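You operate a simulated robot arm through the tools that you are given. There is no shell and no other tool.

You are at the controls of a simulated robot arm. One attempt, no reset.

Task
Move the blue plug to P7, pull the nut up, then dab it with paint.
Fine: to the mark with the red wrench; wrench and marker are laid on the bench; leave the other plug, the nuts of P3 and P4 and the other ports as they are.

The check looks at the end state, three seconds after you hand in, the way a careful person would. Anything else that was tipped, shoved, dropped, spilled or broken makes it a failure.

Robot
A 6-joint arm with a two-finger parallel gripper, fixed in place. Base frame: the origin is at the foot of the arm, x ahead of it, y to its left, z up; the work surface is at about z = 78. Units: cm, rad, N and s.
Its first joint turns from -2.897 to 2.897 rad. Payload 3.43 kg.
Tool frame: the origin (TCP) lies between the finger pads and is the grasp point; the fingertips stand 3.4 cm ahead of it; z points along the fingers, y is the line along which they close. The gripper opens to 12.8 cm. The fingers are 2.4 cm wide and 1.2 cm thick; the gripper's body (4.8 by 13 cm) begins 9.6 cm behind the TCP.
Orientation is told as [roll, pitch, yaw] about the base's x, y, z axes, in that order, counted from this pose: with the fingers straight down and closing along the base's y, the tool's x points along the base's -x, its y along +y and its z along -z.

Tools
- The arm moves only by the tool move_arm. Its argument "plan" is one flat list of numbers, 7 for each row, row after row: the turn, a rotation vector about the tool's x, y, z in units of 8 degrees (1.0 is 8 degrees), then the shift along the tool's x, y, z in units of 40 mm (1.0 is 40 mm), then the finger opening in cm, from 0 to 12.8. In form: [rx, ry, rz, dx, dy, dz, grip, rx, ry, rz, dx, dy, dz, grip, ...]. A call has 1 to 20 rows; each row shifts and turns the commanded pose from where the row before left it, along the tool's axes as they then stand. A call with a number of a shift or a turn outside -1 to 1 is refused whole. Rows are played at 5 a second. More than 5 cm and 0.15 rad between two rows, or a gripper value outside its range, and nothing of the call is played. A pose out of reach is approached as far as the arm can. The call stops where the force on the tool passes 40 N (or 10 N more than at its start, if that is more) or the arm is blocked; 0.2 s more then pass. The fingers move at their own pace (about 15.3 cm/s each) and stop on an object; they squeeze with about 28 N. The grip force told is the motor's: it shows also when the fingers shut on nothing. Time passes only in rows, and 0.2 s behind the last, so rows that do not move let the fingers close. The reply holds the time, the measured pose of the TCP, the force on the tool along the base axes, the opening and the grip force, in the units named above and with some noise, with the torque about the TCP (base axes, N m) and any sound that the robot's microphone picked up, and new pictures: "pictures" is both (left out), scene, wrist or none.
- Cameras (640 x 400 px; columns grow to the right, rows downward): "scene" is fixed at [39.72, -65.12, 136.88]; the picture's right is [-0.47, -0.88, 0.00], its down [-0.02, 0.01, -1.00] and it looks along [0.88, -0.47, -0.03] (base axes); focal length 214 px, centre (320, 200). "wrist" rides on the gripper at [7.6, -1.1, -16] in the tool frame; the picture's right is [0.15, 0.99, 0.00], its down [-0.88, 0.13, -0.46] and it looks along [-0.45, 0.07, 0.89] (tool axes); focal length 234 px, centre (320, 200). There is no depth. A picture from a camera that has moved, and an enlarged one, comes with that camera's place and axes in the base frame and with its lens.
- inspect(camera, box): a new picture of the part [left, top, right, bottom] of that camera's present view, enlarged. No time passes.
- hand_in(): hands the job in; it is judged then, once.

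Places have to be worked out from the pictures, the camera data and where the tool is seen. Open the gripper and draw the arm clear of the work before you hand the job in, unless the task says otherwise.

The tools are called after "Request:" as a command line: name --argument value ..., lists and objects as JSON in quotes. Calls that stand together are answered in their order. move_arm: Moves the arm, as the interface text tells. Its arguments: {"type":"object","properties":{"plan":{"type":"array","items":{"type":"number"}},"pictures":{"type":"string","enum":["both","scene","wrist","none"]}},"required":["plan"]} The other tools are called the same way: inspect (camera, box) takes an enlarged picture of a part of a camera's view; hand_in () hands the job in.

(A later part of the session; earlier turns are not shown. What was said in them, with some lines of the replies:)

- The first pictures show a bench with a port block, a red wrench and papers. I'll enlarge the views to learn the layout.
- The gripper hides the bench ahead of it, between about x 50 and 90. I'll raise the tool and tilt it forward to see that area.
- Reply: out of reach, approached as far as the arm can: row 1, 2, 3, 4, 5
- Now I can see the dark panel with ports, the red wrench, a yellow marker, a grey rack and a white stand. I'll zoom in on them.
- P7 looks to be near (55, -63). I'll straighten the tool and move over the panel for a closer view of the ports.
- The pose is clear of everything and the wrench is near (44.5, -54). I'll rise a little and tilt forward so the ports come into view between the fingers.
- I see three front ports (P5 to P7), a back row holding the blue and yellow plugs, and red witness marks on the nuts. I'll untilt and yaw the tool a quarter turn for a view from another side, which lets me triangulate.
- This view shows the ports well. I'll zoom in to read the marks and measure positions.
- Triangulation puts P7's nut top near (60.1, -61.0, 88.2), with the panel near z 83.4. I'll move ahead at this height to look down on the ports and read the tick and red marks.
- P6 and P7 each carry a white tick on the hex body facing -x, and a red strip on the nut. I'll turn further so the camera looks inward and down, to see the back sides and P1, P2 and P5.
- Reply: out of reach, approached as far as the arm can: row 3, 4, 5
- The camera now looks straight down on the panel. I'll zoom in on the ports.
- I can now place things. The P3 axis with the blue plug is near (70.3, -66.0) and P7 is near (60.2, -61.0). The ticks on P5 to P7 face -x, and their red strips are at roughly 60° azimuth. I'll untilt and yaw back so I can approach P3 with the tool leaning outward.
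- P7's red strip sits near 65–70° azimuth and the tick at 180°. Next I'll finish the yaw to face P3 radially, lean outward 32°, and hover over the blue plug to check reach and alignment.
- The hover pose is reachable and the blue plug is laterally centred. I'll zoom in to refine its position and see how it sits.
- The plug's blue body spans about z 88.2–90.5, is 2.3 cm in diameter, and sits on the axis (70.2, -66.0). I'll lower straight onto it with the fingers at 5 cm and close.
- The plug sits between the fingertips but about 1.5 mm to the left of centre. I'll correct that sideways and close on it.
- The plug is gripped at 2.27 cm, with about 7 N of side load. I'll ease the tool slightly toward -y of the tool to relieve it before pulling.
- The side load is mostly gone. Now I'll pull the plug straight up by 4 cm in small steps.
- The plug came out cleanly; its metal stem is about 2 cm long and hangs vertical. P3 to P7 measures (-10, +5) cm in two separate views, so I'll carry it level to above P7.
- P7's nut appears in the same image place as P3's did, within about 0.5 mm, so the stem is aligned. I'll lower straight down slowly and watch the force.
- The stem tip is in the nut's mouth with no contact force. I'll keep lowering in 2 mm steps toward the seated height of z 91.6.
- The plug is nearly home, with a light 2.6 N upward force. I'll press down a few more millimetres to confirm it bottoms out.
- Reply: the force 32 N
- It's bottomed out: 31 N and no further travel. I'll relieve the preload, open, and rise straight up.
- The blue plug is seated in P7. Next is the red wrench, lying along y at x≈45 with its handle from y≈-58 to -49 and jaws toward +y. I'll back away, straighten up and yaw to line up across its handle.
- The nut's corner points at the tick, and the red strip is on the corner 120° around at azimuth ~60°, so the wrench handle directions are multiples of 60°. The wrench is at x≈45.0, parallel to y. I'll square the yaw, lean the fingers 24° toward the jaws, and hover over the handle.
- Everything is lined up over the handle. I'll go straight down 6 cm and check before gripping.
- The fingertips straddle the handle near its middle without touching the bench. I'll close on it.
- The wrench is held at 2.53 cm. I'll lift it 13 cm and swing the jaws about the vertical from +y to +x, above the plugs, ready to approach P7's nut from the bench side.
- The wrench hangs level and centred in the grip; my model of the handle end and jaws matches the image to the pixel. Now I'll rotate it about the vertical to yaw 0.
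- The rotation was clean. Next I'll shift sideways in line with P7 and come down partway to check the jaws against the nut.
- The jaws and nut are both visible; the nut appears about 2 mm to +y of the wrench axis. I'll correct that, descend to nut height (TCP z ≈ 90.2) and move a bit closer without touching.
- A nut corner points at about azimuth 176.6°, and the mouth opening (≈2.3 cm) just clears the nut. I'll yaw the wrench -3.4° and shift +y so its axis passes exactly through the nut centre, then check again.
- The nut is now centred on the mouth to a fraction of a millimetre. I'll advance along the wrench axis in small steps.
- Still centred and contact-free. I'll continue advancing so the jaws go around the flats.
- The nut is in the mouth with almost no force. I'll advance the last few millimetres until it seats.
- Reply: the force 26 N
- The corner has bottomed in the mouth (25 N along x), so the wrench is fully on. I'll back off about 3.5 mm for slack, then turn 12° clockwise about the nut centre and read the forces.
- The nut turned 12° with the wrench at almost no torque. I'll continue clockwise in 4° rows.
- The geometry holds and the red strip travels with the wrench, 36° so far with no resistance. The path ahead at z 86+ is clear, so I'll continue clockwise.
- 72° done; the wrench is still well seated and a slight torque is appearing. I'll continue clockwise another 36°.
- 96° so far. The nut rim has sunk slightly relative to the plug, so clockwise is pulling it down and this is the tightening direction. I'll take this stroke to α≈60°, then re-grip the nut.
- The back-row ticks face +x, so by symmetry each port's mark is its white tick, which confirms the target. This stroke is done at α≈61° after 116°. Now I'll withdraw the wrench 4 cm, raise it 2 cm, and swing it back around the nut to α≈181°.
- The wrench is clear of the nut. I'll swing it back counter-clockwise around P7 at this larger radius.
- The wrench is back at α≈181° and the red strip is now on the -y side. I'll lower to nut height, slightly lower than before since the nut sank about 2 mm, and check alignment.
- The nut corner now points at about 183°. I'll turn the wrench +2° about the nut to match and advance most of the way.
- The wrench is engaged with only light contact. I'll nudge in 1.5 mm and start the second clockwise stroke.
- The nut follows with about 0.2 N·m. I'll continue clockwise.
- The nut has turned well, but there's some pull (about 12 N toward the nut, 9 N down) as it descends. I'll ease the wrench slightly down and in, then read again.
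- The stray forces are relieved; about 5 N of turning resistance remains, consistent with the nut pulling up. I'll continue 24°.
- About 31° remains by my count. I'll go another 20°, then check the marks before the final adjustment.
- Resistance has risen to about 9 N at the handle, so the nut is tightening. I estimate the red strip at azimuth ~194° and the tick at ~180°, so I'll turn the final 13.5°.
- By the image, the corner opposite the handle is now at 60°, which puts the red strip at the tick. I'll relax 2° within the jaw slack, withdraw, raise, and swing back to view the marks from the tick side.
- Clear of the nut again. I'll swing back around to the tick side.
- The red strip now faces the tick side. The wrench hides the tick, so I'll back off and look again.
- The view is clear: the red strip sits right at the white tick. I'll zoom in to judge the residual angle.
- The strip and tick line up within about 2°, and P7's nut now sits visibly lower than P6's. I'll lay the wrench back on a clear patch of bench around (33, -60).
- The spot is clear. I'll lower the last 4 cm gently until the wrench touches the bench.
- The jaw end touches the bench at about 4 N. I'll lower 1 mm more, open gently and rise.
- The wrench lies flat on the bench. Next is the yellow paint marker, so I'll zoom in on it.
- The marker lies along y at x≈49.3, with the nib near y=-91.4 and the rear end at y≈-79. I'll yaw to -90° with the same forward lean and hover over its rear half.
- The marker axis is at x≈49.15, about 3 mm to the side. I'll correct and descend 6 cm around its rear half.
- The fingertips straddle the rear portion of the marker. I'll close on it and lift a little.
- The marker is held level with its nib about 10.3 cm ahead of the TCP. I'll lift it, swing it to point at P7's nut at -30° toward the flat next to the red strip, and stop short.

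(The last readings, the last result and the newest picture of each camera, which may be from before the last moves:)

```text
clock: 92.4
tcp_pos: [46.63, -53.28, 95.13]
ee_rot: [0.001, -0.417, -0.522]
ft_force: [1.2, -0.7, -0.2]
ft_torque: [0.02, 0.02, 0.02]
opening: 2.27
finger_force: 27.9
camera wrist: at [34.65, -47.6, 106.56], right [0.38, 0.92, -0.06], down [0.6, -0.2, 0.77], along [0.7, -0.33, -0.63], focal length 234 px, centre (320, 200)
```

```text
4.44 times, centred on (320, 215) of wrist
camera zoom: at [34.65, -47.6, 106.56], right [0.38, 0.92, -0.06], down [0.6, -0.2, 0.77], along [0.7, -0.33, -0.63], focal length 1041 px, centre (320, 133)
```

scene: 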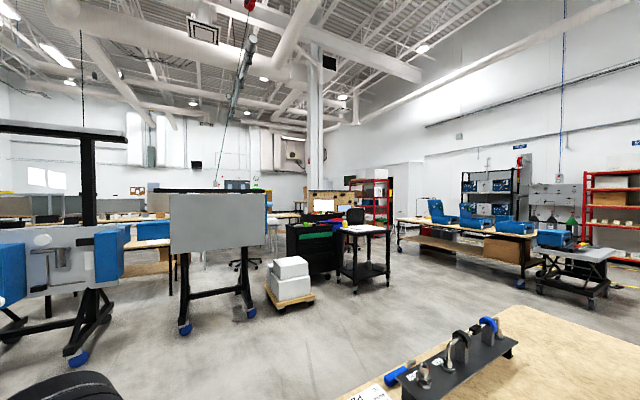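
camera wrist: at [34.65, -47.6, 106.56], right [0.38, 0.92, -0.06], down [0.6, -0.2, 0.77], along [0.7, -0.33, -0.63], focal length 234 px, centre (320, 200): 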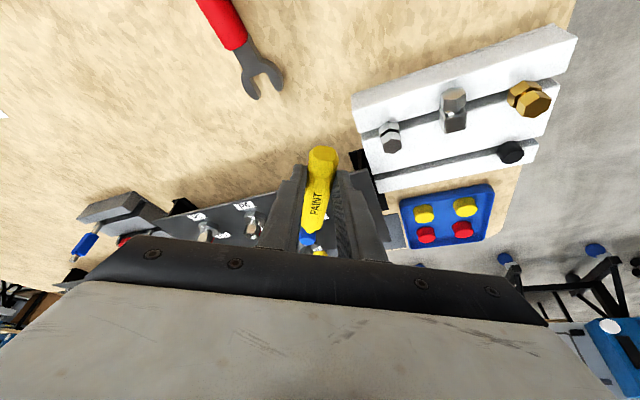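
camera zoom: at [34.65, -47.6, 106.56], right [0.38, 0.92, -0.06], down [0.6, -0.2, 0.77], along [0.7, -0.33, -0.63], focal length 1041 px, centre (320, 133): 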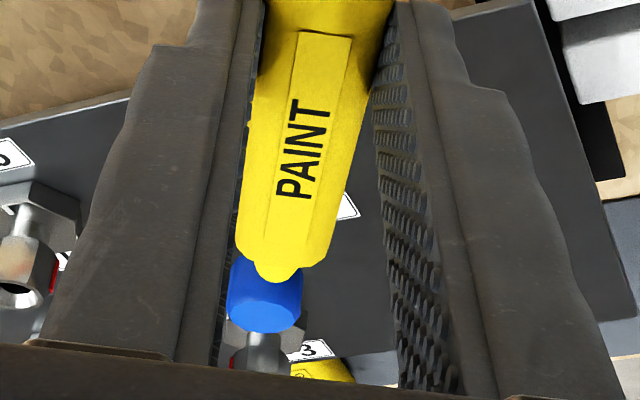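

The marker is pointed at P7. I'll lower to nut height with the standoff kept.

Request:
move_arm --plan '[0, 0, 0, 0.186, 0, 0.419, 0, 0, 0, 0, 0.186, 0, 0.419, 0, 0, 0, 0, 0.186, 0, 0.419, 0, 0, 0, 0, 0, 0, 0, 0]' --pictures "wrist"

Request:
inspect --camera "wrist" --box '[280, 180, 360, 260]'

```text
clock: 93.4
tcp_pos: [46.74, -53.43, 89.43]
ee_rot: [0.0, -0.419, -0.523]
ft_force: [0.3, 0.0, -1.3]
ft_torque: [0.02, 0.01, -0.02]
opening: 2.29
finger_force: 28.1
camera wrist: at [34.65, -47.6, 101.0], right [0.38, 0.92, -0.06], down [0.6, -0.2, 0.77], along [0.7, -0.33, -0.63], focal length 234 px, centre (320, 200)
```

wrist: 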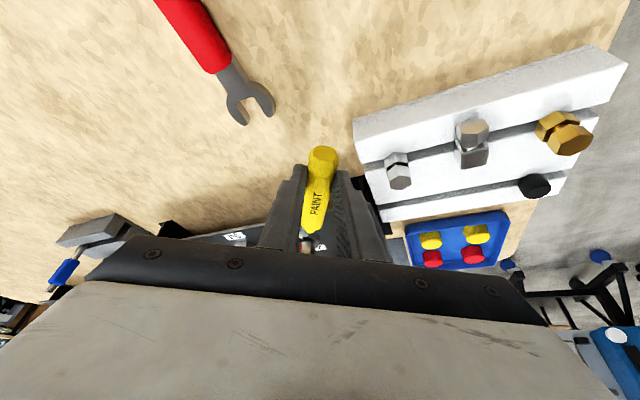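

```text
5.00 times, centred on (320, 220) of wrist
camera zoom: at [34.65, -47.6, 101.0], right [0.38, 0.92, -0.06], down [0.6, -0.2, 0.77], along [0.7, -0.33, -0.63], focal length 1171 px, centre (320, 100)
```

zoom: 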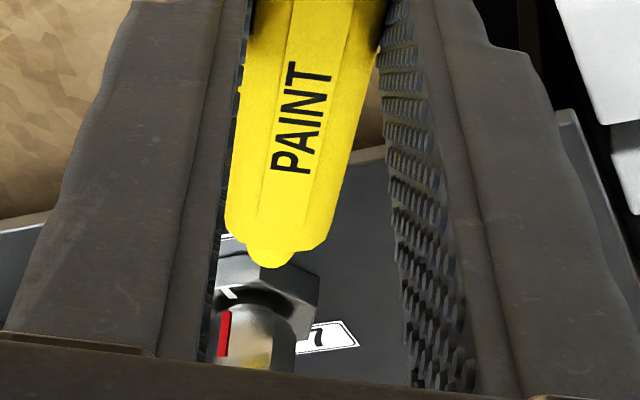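

The nib is on course, heading for the flat just beside the red strip. I'll advance 3 cm and check height.

Request:
move_arm --plan '[0, 0, 0, -0.2285, 0, 0.1015, 0, 0, 0, 0, -0.2285, 0, 0.1015, 0, 0, 0, 0, -0.2285, 0, 0.1015, 0, 0, 0, 0, 0, 0, 0, 0]' --pictures "none"

Request:
inspect --camera "wrist" --box '[290, 210, 330, 250]'

```text
clock: 94.4
tcp_pos: [49.29, -54.87, 89.41]
ee_rot: [0.002, -0.417, -0.525]
ft_force: [0.2, -0.6, -0.3]
ft_torque: [0.04, 0.01, -0.03]
opening: 2.28
finger_force: 28.1
```

```text
10.00 times, centred on (310, 230) of wrist
camera zoom: at [37.23, -49.15, 101.03], right [0.38, 0.92, -0.06], down [0.6, -0.2, 0.77], along [0.7, -0.33, -0.63], focal length 2342 px, centre (420, -100)
```

zoom: 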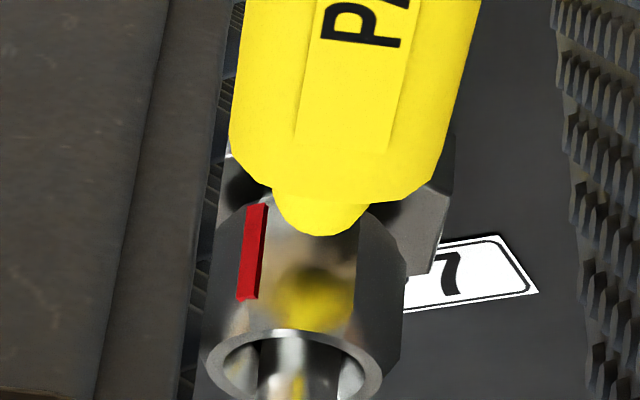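

The nib's reflection shows it will land mid-flat, mid-height, beside the red strip. I'll advance in 2 mm steps until it touches.

Request:
move_arm --plan '[0, 0, 0, -0.0457, 0, 0.0203, 0, 0, 0, 0, -0.0457, 0, 0.0203, 0, 0, 0, 0, -0.0457, 0, 0.0203, 0, 0, 0, 0, -0.0457, 0, 0.0203, 0]' --pictures "none"

Request:
inspect --camera "wrist" --box '[290, 210, 330, 250]'

```text
clock: 95.4
tcp_pos: [50.03, -55.28, 89.38]
ee_rot: [0.001, -0.417, -0.523]
ft_force: [0.0, -0.3, -0.7]
ft_torque: [0.04, 0.02, 0.02]
opening: 2.26
finger_force: 28.1
```

```text
10.00 times, centred on (310, 230) of wrist
camera zoom: at [37.93, -49.57, 101.04], right [0.38, 0.92, -0.06], down [0.6, -0.2, 0.77], along [0.7, -0.33, -0.63], focal length 2342 px, centre (420, -100)
```

zoom: 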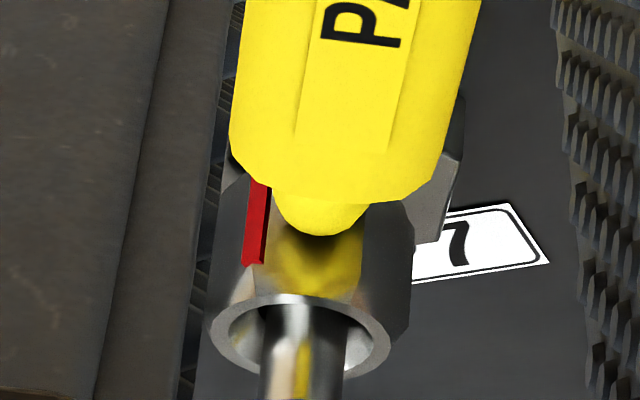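

Almost touching. A few more 1.5 mm steps until there's a light contact force.

Request:
move_arm --plan '[0, 0, 0, -0.0343, 0, 0.0152, 0, 0, 0, 0, -0.0343, 0, 0.0152, 0]' --pictures "none"

Request:
inspect --camera "wrist" --box '[290, 210, 330, 250]'

```text
clock: 96.0
tcp_pos: [50.23, -55.29, 89.51]
ee_rot: [0.001, -0.418, -0.524]
ft_force: [-11.5, 6.0, -1.3]
ft_torque: [0.18, 0.37, -0.03]
opening: 2.26
finger_force: 27.8
```

```text
10.00 times, centred on (310, 230) of wrist
camera zoom: at [38.13, -49.65, 101.07], right [0.38, 0.92, -0.06], down [0.6, -0.2, 0.77], along [0.7, -0.33, -0.63], focal length 2342 px, centre (420, -100)
```

zoom: 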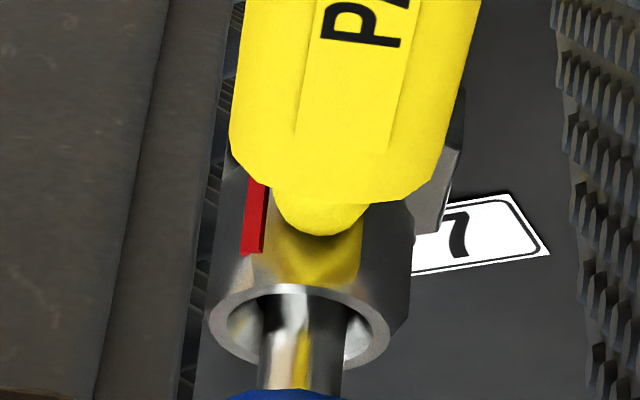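

Contact at about 13 N. I'll hold briefly, then retreat and look for the paint.

Request:
move_arm --plan '[0, 0, 0, 0, 0, 0, 0, 0, 0, 0, 0, 0, 0, 0, 0, 0, 0, 0.0686, 0, -0.0305, 0, 0, 0, 0, 0.2285, 0, -0.1015, 0, 0, 0, 0, 0.2285, 0, -0.1015, 0, 0, 0, 0, 0.2285, 0, -0.1015, 0, 0, 0, 0, 0, 0, 0, 0]' --pictures "wrist"

Request:
inspect --camera "wrist" --box '[290, 210, 330, 250]'

```text
clock: 97.6
tcp_pos: [47.34, -53.83, 89.47]
ee_rot: [-0.001, -0.418, -0.523]
ft_force: [0.3, -1.3, -0.2]
ft_torque: [0.03, 0.05, -0.03]
opening: 2.26
finger_force: 27.8
camera wrist: at [35.34, -48.03, 101.05], right [0.38, 0.92, -0.06], down [0.6, -0.2, 0.77], along [0.7, -0.33, -0.63], focal length 234 px, centre (320, 200)
```

wrist: 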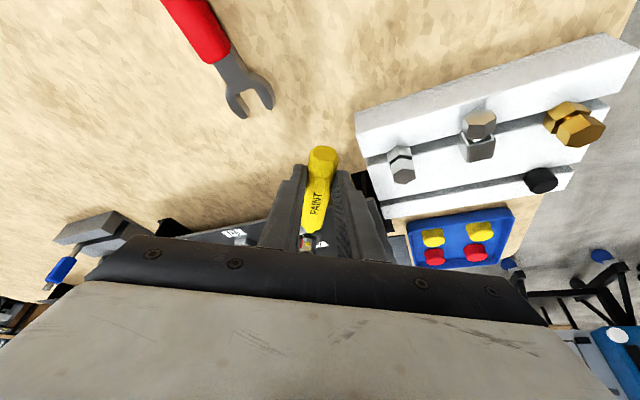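

```text
10.00 times, centred on (310, 230) of wrist
camera zoom: at [35.34, -48.03, 101.05], right [0.38, 0.92, -0.06], down [0.6, -0.2, 0.77], along [0.7, -0.33, -0.63], focal length 2342 px, centre (420, -100)
```

zoom: 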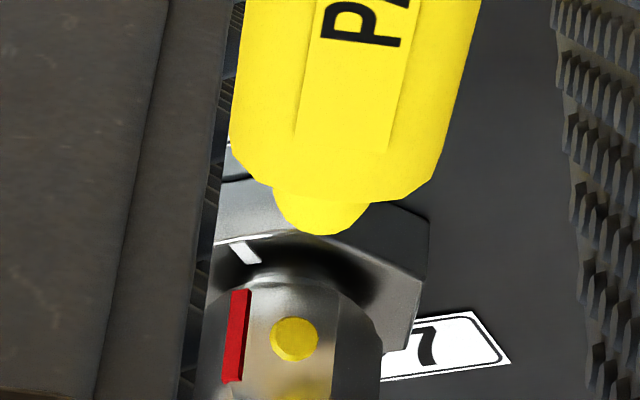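

A clear yellow dab is on the nut right beside the red strip. Now I'll retreat and carry the marker to a clear spot on the bench near (38, -72).

Request:
move_arm --plan '[0, 0, 0, 0.324, 0, -0.691, 0, 0, 0, 0, 0.324, 0, -0.691, 0, 0, 0, 0, -0.131, -0.85, 0.286, 0, 0, 0, 0, -0.131, -0.85, 0.286, 0, 0, 0, 0, -0.131, -0.85, 0.286, 0, 0, 0, 0, -0.131, -0.85, 0.286, 0, 0, 0, 0, -0.131, -0.85, 0.286, 0, 0, 0, 0, -0.131, -0.85, 0.286, 0, 0, 0, 0, 0, 0, 0, 0]' --pictures "wrist"

```text
clock: 99.6
tcp_pos: [38.0, -71.92, 88.61]
ee_rot: [0.001, -0.419, -0.522]
ft_force: [-0.4, -0.5, -0.4]
ft_torque: [0.01, -0.03, 0.0]
opening: 2.27
finger_force: 27.6
camera wrist: at [25.97, -66.2, 100.14], right [0.38, 0.92, -0.06], down [0.6, -0.2, 0.77], along [0.7, -0.33, -0.63], focal length 234 px, centre (320, 200)
```

wrist: 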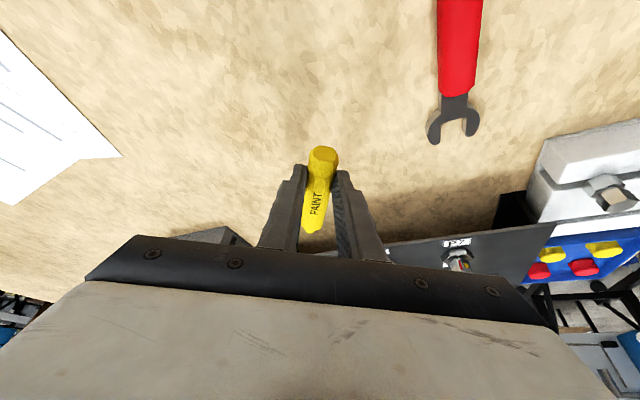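

P7 is visible from the tick side here, so I'll check the marks.

Request:
inspect --camera "wrist" --box '[435, 235, 480, 275]'

```text
10.00 times, centred on (458, 255) of wrist
camera zoom: at [25.97, -66.2, 100.14], right [0.38, 0.92, -0.06], down [0.6, -0.2, 0.77], along [0.7, -0.33, -0.63], focal length 2342 px, centre (-1055, -350)
```

zoom: 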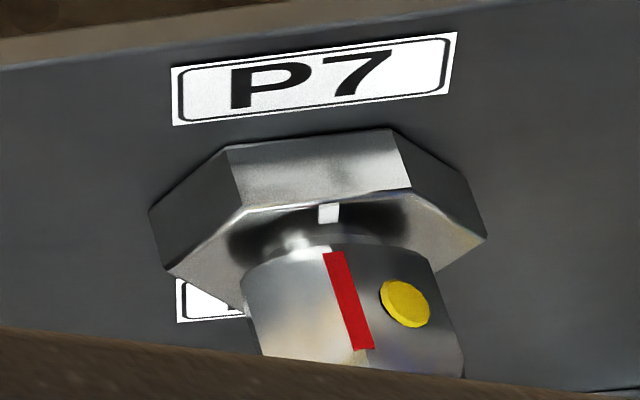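

The tick falls within the strip's line, about 2–3° at most, so the nut is on its mark. Now I'll lower the marker to the bench.

Request:
move_arm --plan '[0, 0, 0, 0.155, 0, 0.348, 0, 0, 0, 0, 0.155, 0, 0.348, 0, 0, 0, 0, 0.155, 0, 0.348, 0, 0, 0, 0, 0.155, 0, 0.348, 0, 0, 0, 0, 0.0102, 0, 0.0228, 0, 0, 0, 0, 0.0102, 0, 0.0228, 0, 0, 0, 0, 0.0051, 0, 0.0114, 0, 0, 0, 0, 0, 0, 0, 0]' --pictures "wrist"

```text
clock: 101.4
tcp_pos: [37.98, -72.0, 82.11]
ee_rot: [0.0, -0.417, -0.523]
ft_force: [-1.1, -0.2, 0.0]
ft_torque: [0.01, -0.01, 0.02]
opening: 2.28
finger_force: 28.1
camera wrist: at [25.96, -66.22, 93.72], right [0.38, 0.92, -0.06], down [0.6, -0.2, 0.77], along [0.7, -0.33, -0.63], focal length 234 px, centre (320, 200)
```

wrist: 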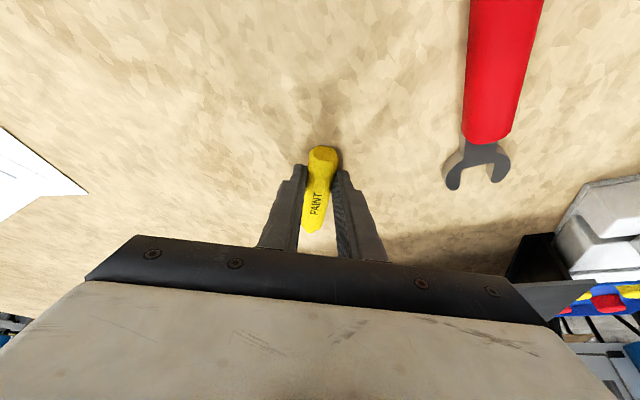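

No contact force yet. I'll lower in 0.5–1 mm steps to feel the bench.

Request:
move_arm --plan '[0, 0, 0, 0.0051, 0, 0.0114, 0, 0, 0, 0, 0.0051, 0, 0.0114, 0]' --pictures "none"

```text
clock: 102.0
tcp_pos: [38.13, -71.86, 82.18]
ee_rot: [0.0, -0.421, -0.523]
ft_force: [-1.8, 1.0, 1.3]
ft_torque: [-0.05, -0.09, 0.02]
opening: 2.3
finger_force: 28.0
```

Slight contact is building (+1.3 N), so the marker is on the bench. I'll open slowly and rise straight up.

Request:
move_arm --plan '[0, 0, 0, 0.003, 0, 0.008, 0, 0, 0, 0, 0, 0, 0, 2.5, 0, 0, 0, 0, 0, 0, 3, 0, 0, 0, 0, 0, 0, 3.8, 0, 0, 0, 0, 0, 0, 4.6, 0, 0, 0, -0.1017, 0, -0.2284, 4.6, 0, 0, 0, -0.3, 0, -0.675, 4.6, 0, 0, 0, -0.3, 0, -0.675, 4.6, 0, 0, 0, -0.3, 0, -0.675, 4.6, 0, 0, 0, 0, 0, 0, 4.6]' --pictures "wrist"

```text
clock: 104.2
tcp_pos: [38.03, -71.87, 92.07]
ee_rot: [0.001, -0.418, -0.523]
ft_force: [0.3, 0.0, 0.2]
ft_torque: [0.01, -0.01, -0.01]
opening: 4.6
finger_force: 0.0
camera wrist: at [26.0, -66.26, 103.52], right [0.38, 0.92, -0.06], down [0.6, -0.2, 0.77], along [0.7, -0.33, -0.63], focal length 234 px, centre (320, 200)
```

wrist: 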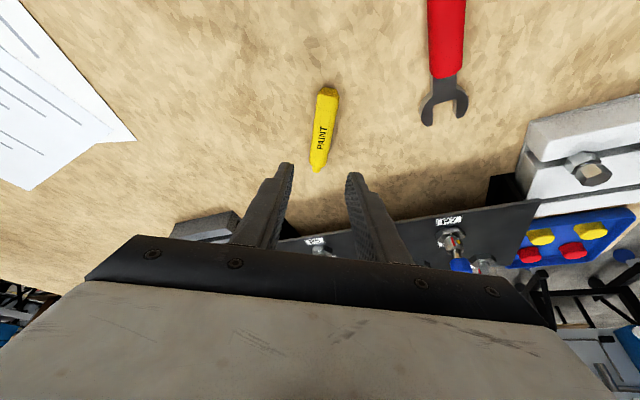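

The marker stays put on the bench. I'll take one more close look at P7 from here.

Request:
inspect --camera "wrist" --box '[430, 210, 490, 275]'

Request:
inspect --camera "wrist" --box '[440, 225, 475, 255]'

```text
6.15 times, centred on (460, 242) of wrist
camera zoom: at [26.0, -66.26, 103.52], right [0.38, 0.92, -0.06], down [0.6, -0.2, 0.77], along [0.7, -0.33, -0.63], focal length 1441 px, centre (-542, -62)
```

zoom: 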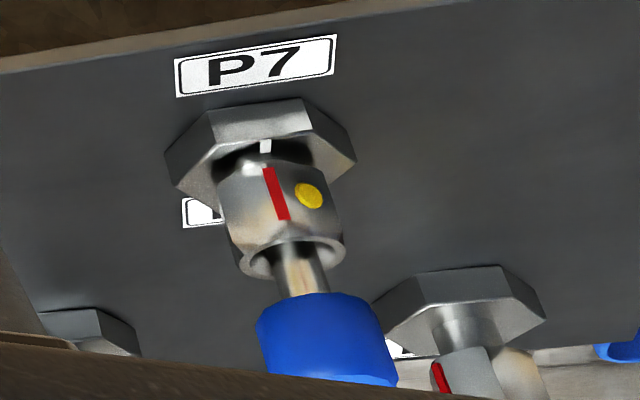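

```text
13.33 times, centred on (458, 240) of wrist
camera zoom: at [26.0, -66.26, 103.52], right [0.38, 0.92, -0.06], down [0.6, -0.2, 0.77], along [0.7, -0.33, -0.63], focal length 3122 px, centre (-1513, -333)
```

zoom: 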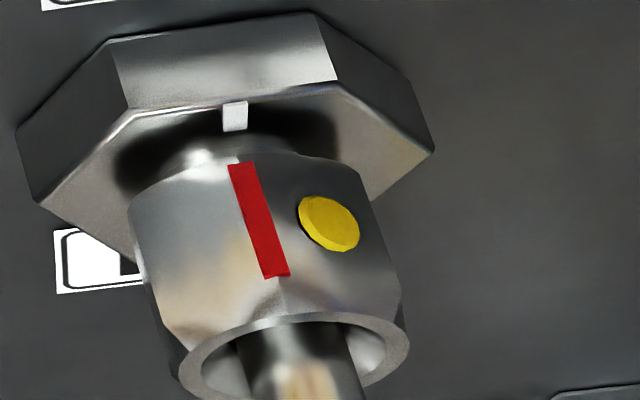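

The blue plug is seated in P7, the nut's red strip is on the tick, and the paint dab is on the nut. I'll draw the arm up and back toward the base with the gripper open, then take a final look.

Request:
move_arm --plan '[0, 0, 0, 0, 0, -0.5, 5, 0, 0, 0, 0.456, 0.294, -0.711, 6, 0, 0, 0, 0.456, 0.294, -0.711, 7, 0, 0, 0, 0.456, 0.294, -0.711, 8, 0, 0, 0, 0.456, 0.294, -0.711, 8, 0, 0, 0, 0.456, 0.294, -0.711, 8, 0, 0, 0, 0.456, 0.294, -0.711, 8, 0, 0, 0, 0, 0, 0, 8]' --pictures "both"

```text
clock: 106.0
tcp_pos: [26.37, -57.03, 104.83]
ee_rot: [0.0, -0.418, -0.524]
ft_force: [0.4, 0.4, 0.8]
ft_torque: [-0.01, 0.0, 0.0]
opening: 7.98
finger_force: 0.0
camera wrist: at [14.31, -51.26, 116.4], right [0.38, 0.92, -0.06], down [0.6, -0.2, 0.77], along [0.7, -0.33, -0.63], focal length 234 px, centre (320, 200)
```

scene: 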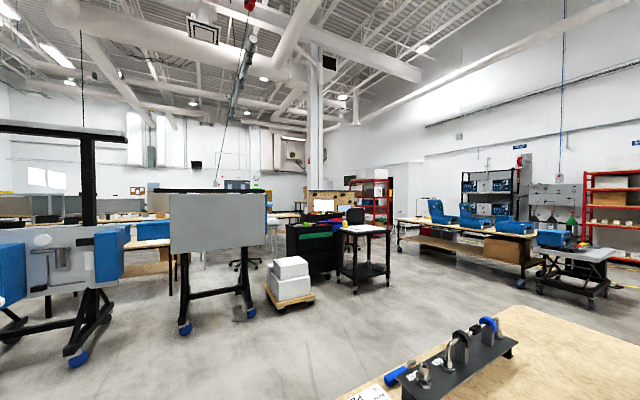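
wrist: 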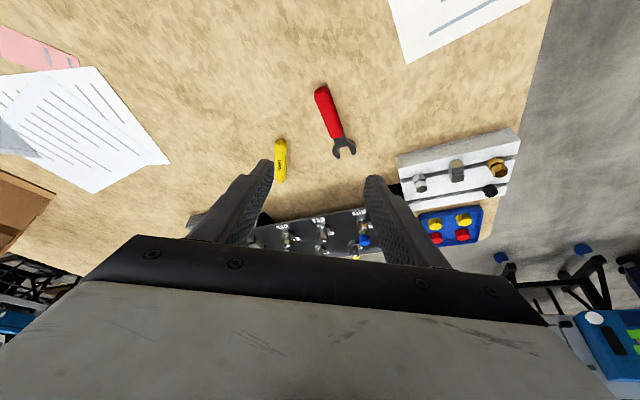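

Request:
inspect --camera "wrist" --box '[250, 195, 400, 270]'

Request:
inspect --camera "wrist" --box '[345, 205, 385, 250]'

```text
4.27 times, centred on (325, 232) of wrist
camera zoom: at [14.31, -51.26, 116.4], right [0.38, 0.92, -0.06], down [0.6, -0.2, 0.77], along [0.7, -0.33, -0.63], focal length 999 px, centre (299, 61)
```

zoom: 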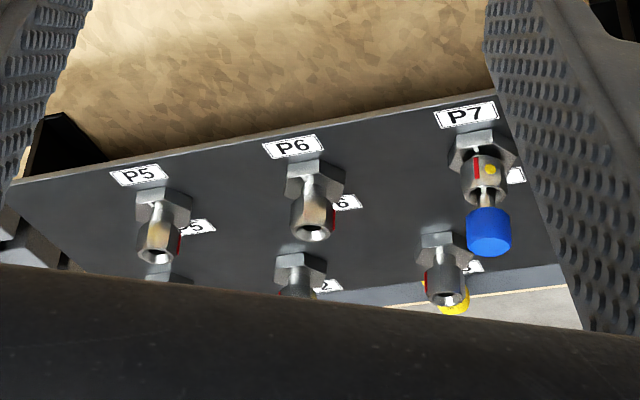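

```text
8.89 times, centred on (365, 228) of wrist
camera zoom: at [14.31, -51.26, 116.4], right [0.38, 0.92, -0.06], down [0.6, -0.2, 0.77], along [0.7, -0.33, -0.63], focal length 2082 px, centre (-80, -44)
```

zoom: 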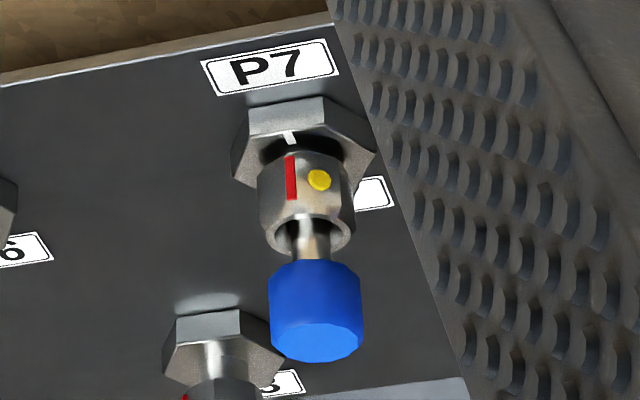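

Final check: the plug is in P7 with the strip at the tick and the dab beside it. The wrench and marker lie on the bench, the yellow plug and the P3 and P4 nuts are unchanged, and the arm is clear with the gripper open. Handing in.

Request:
hand_in

```text
The job is handed in.
```

The blue plug is now in P7, its nut is tightened to the mark with the red wrench, and the nut has a dab of yellow paint. I've handed the job in, but I haven't seen the result of the check.

- **Plug:** I pulled it straight out of P3 without turning that nut, then pressed it into P7 until it bottomed out.
- **Nut:** I turned it clockwise about 240° in two strokes of the wrench. The resistance rose towards the end. Its red strip now lines up with the white tick, by my estimate about 3° short of dead centre; I left it there.
- **Paint:** the dab is on the flat right beside the red strip.
- **Bench:** the wrench and marker are both lying flat on the bench, though not exactly where they started.
- **Left alone:** I didn't touch the yellow plug or the P4 nut, and nothing was knocked over. In the last picture the P3 nut and the other ports in view look unchanged.

The gripper is open and the arm is clear of the work.
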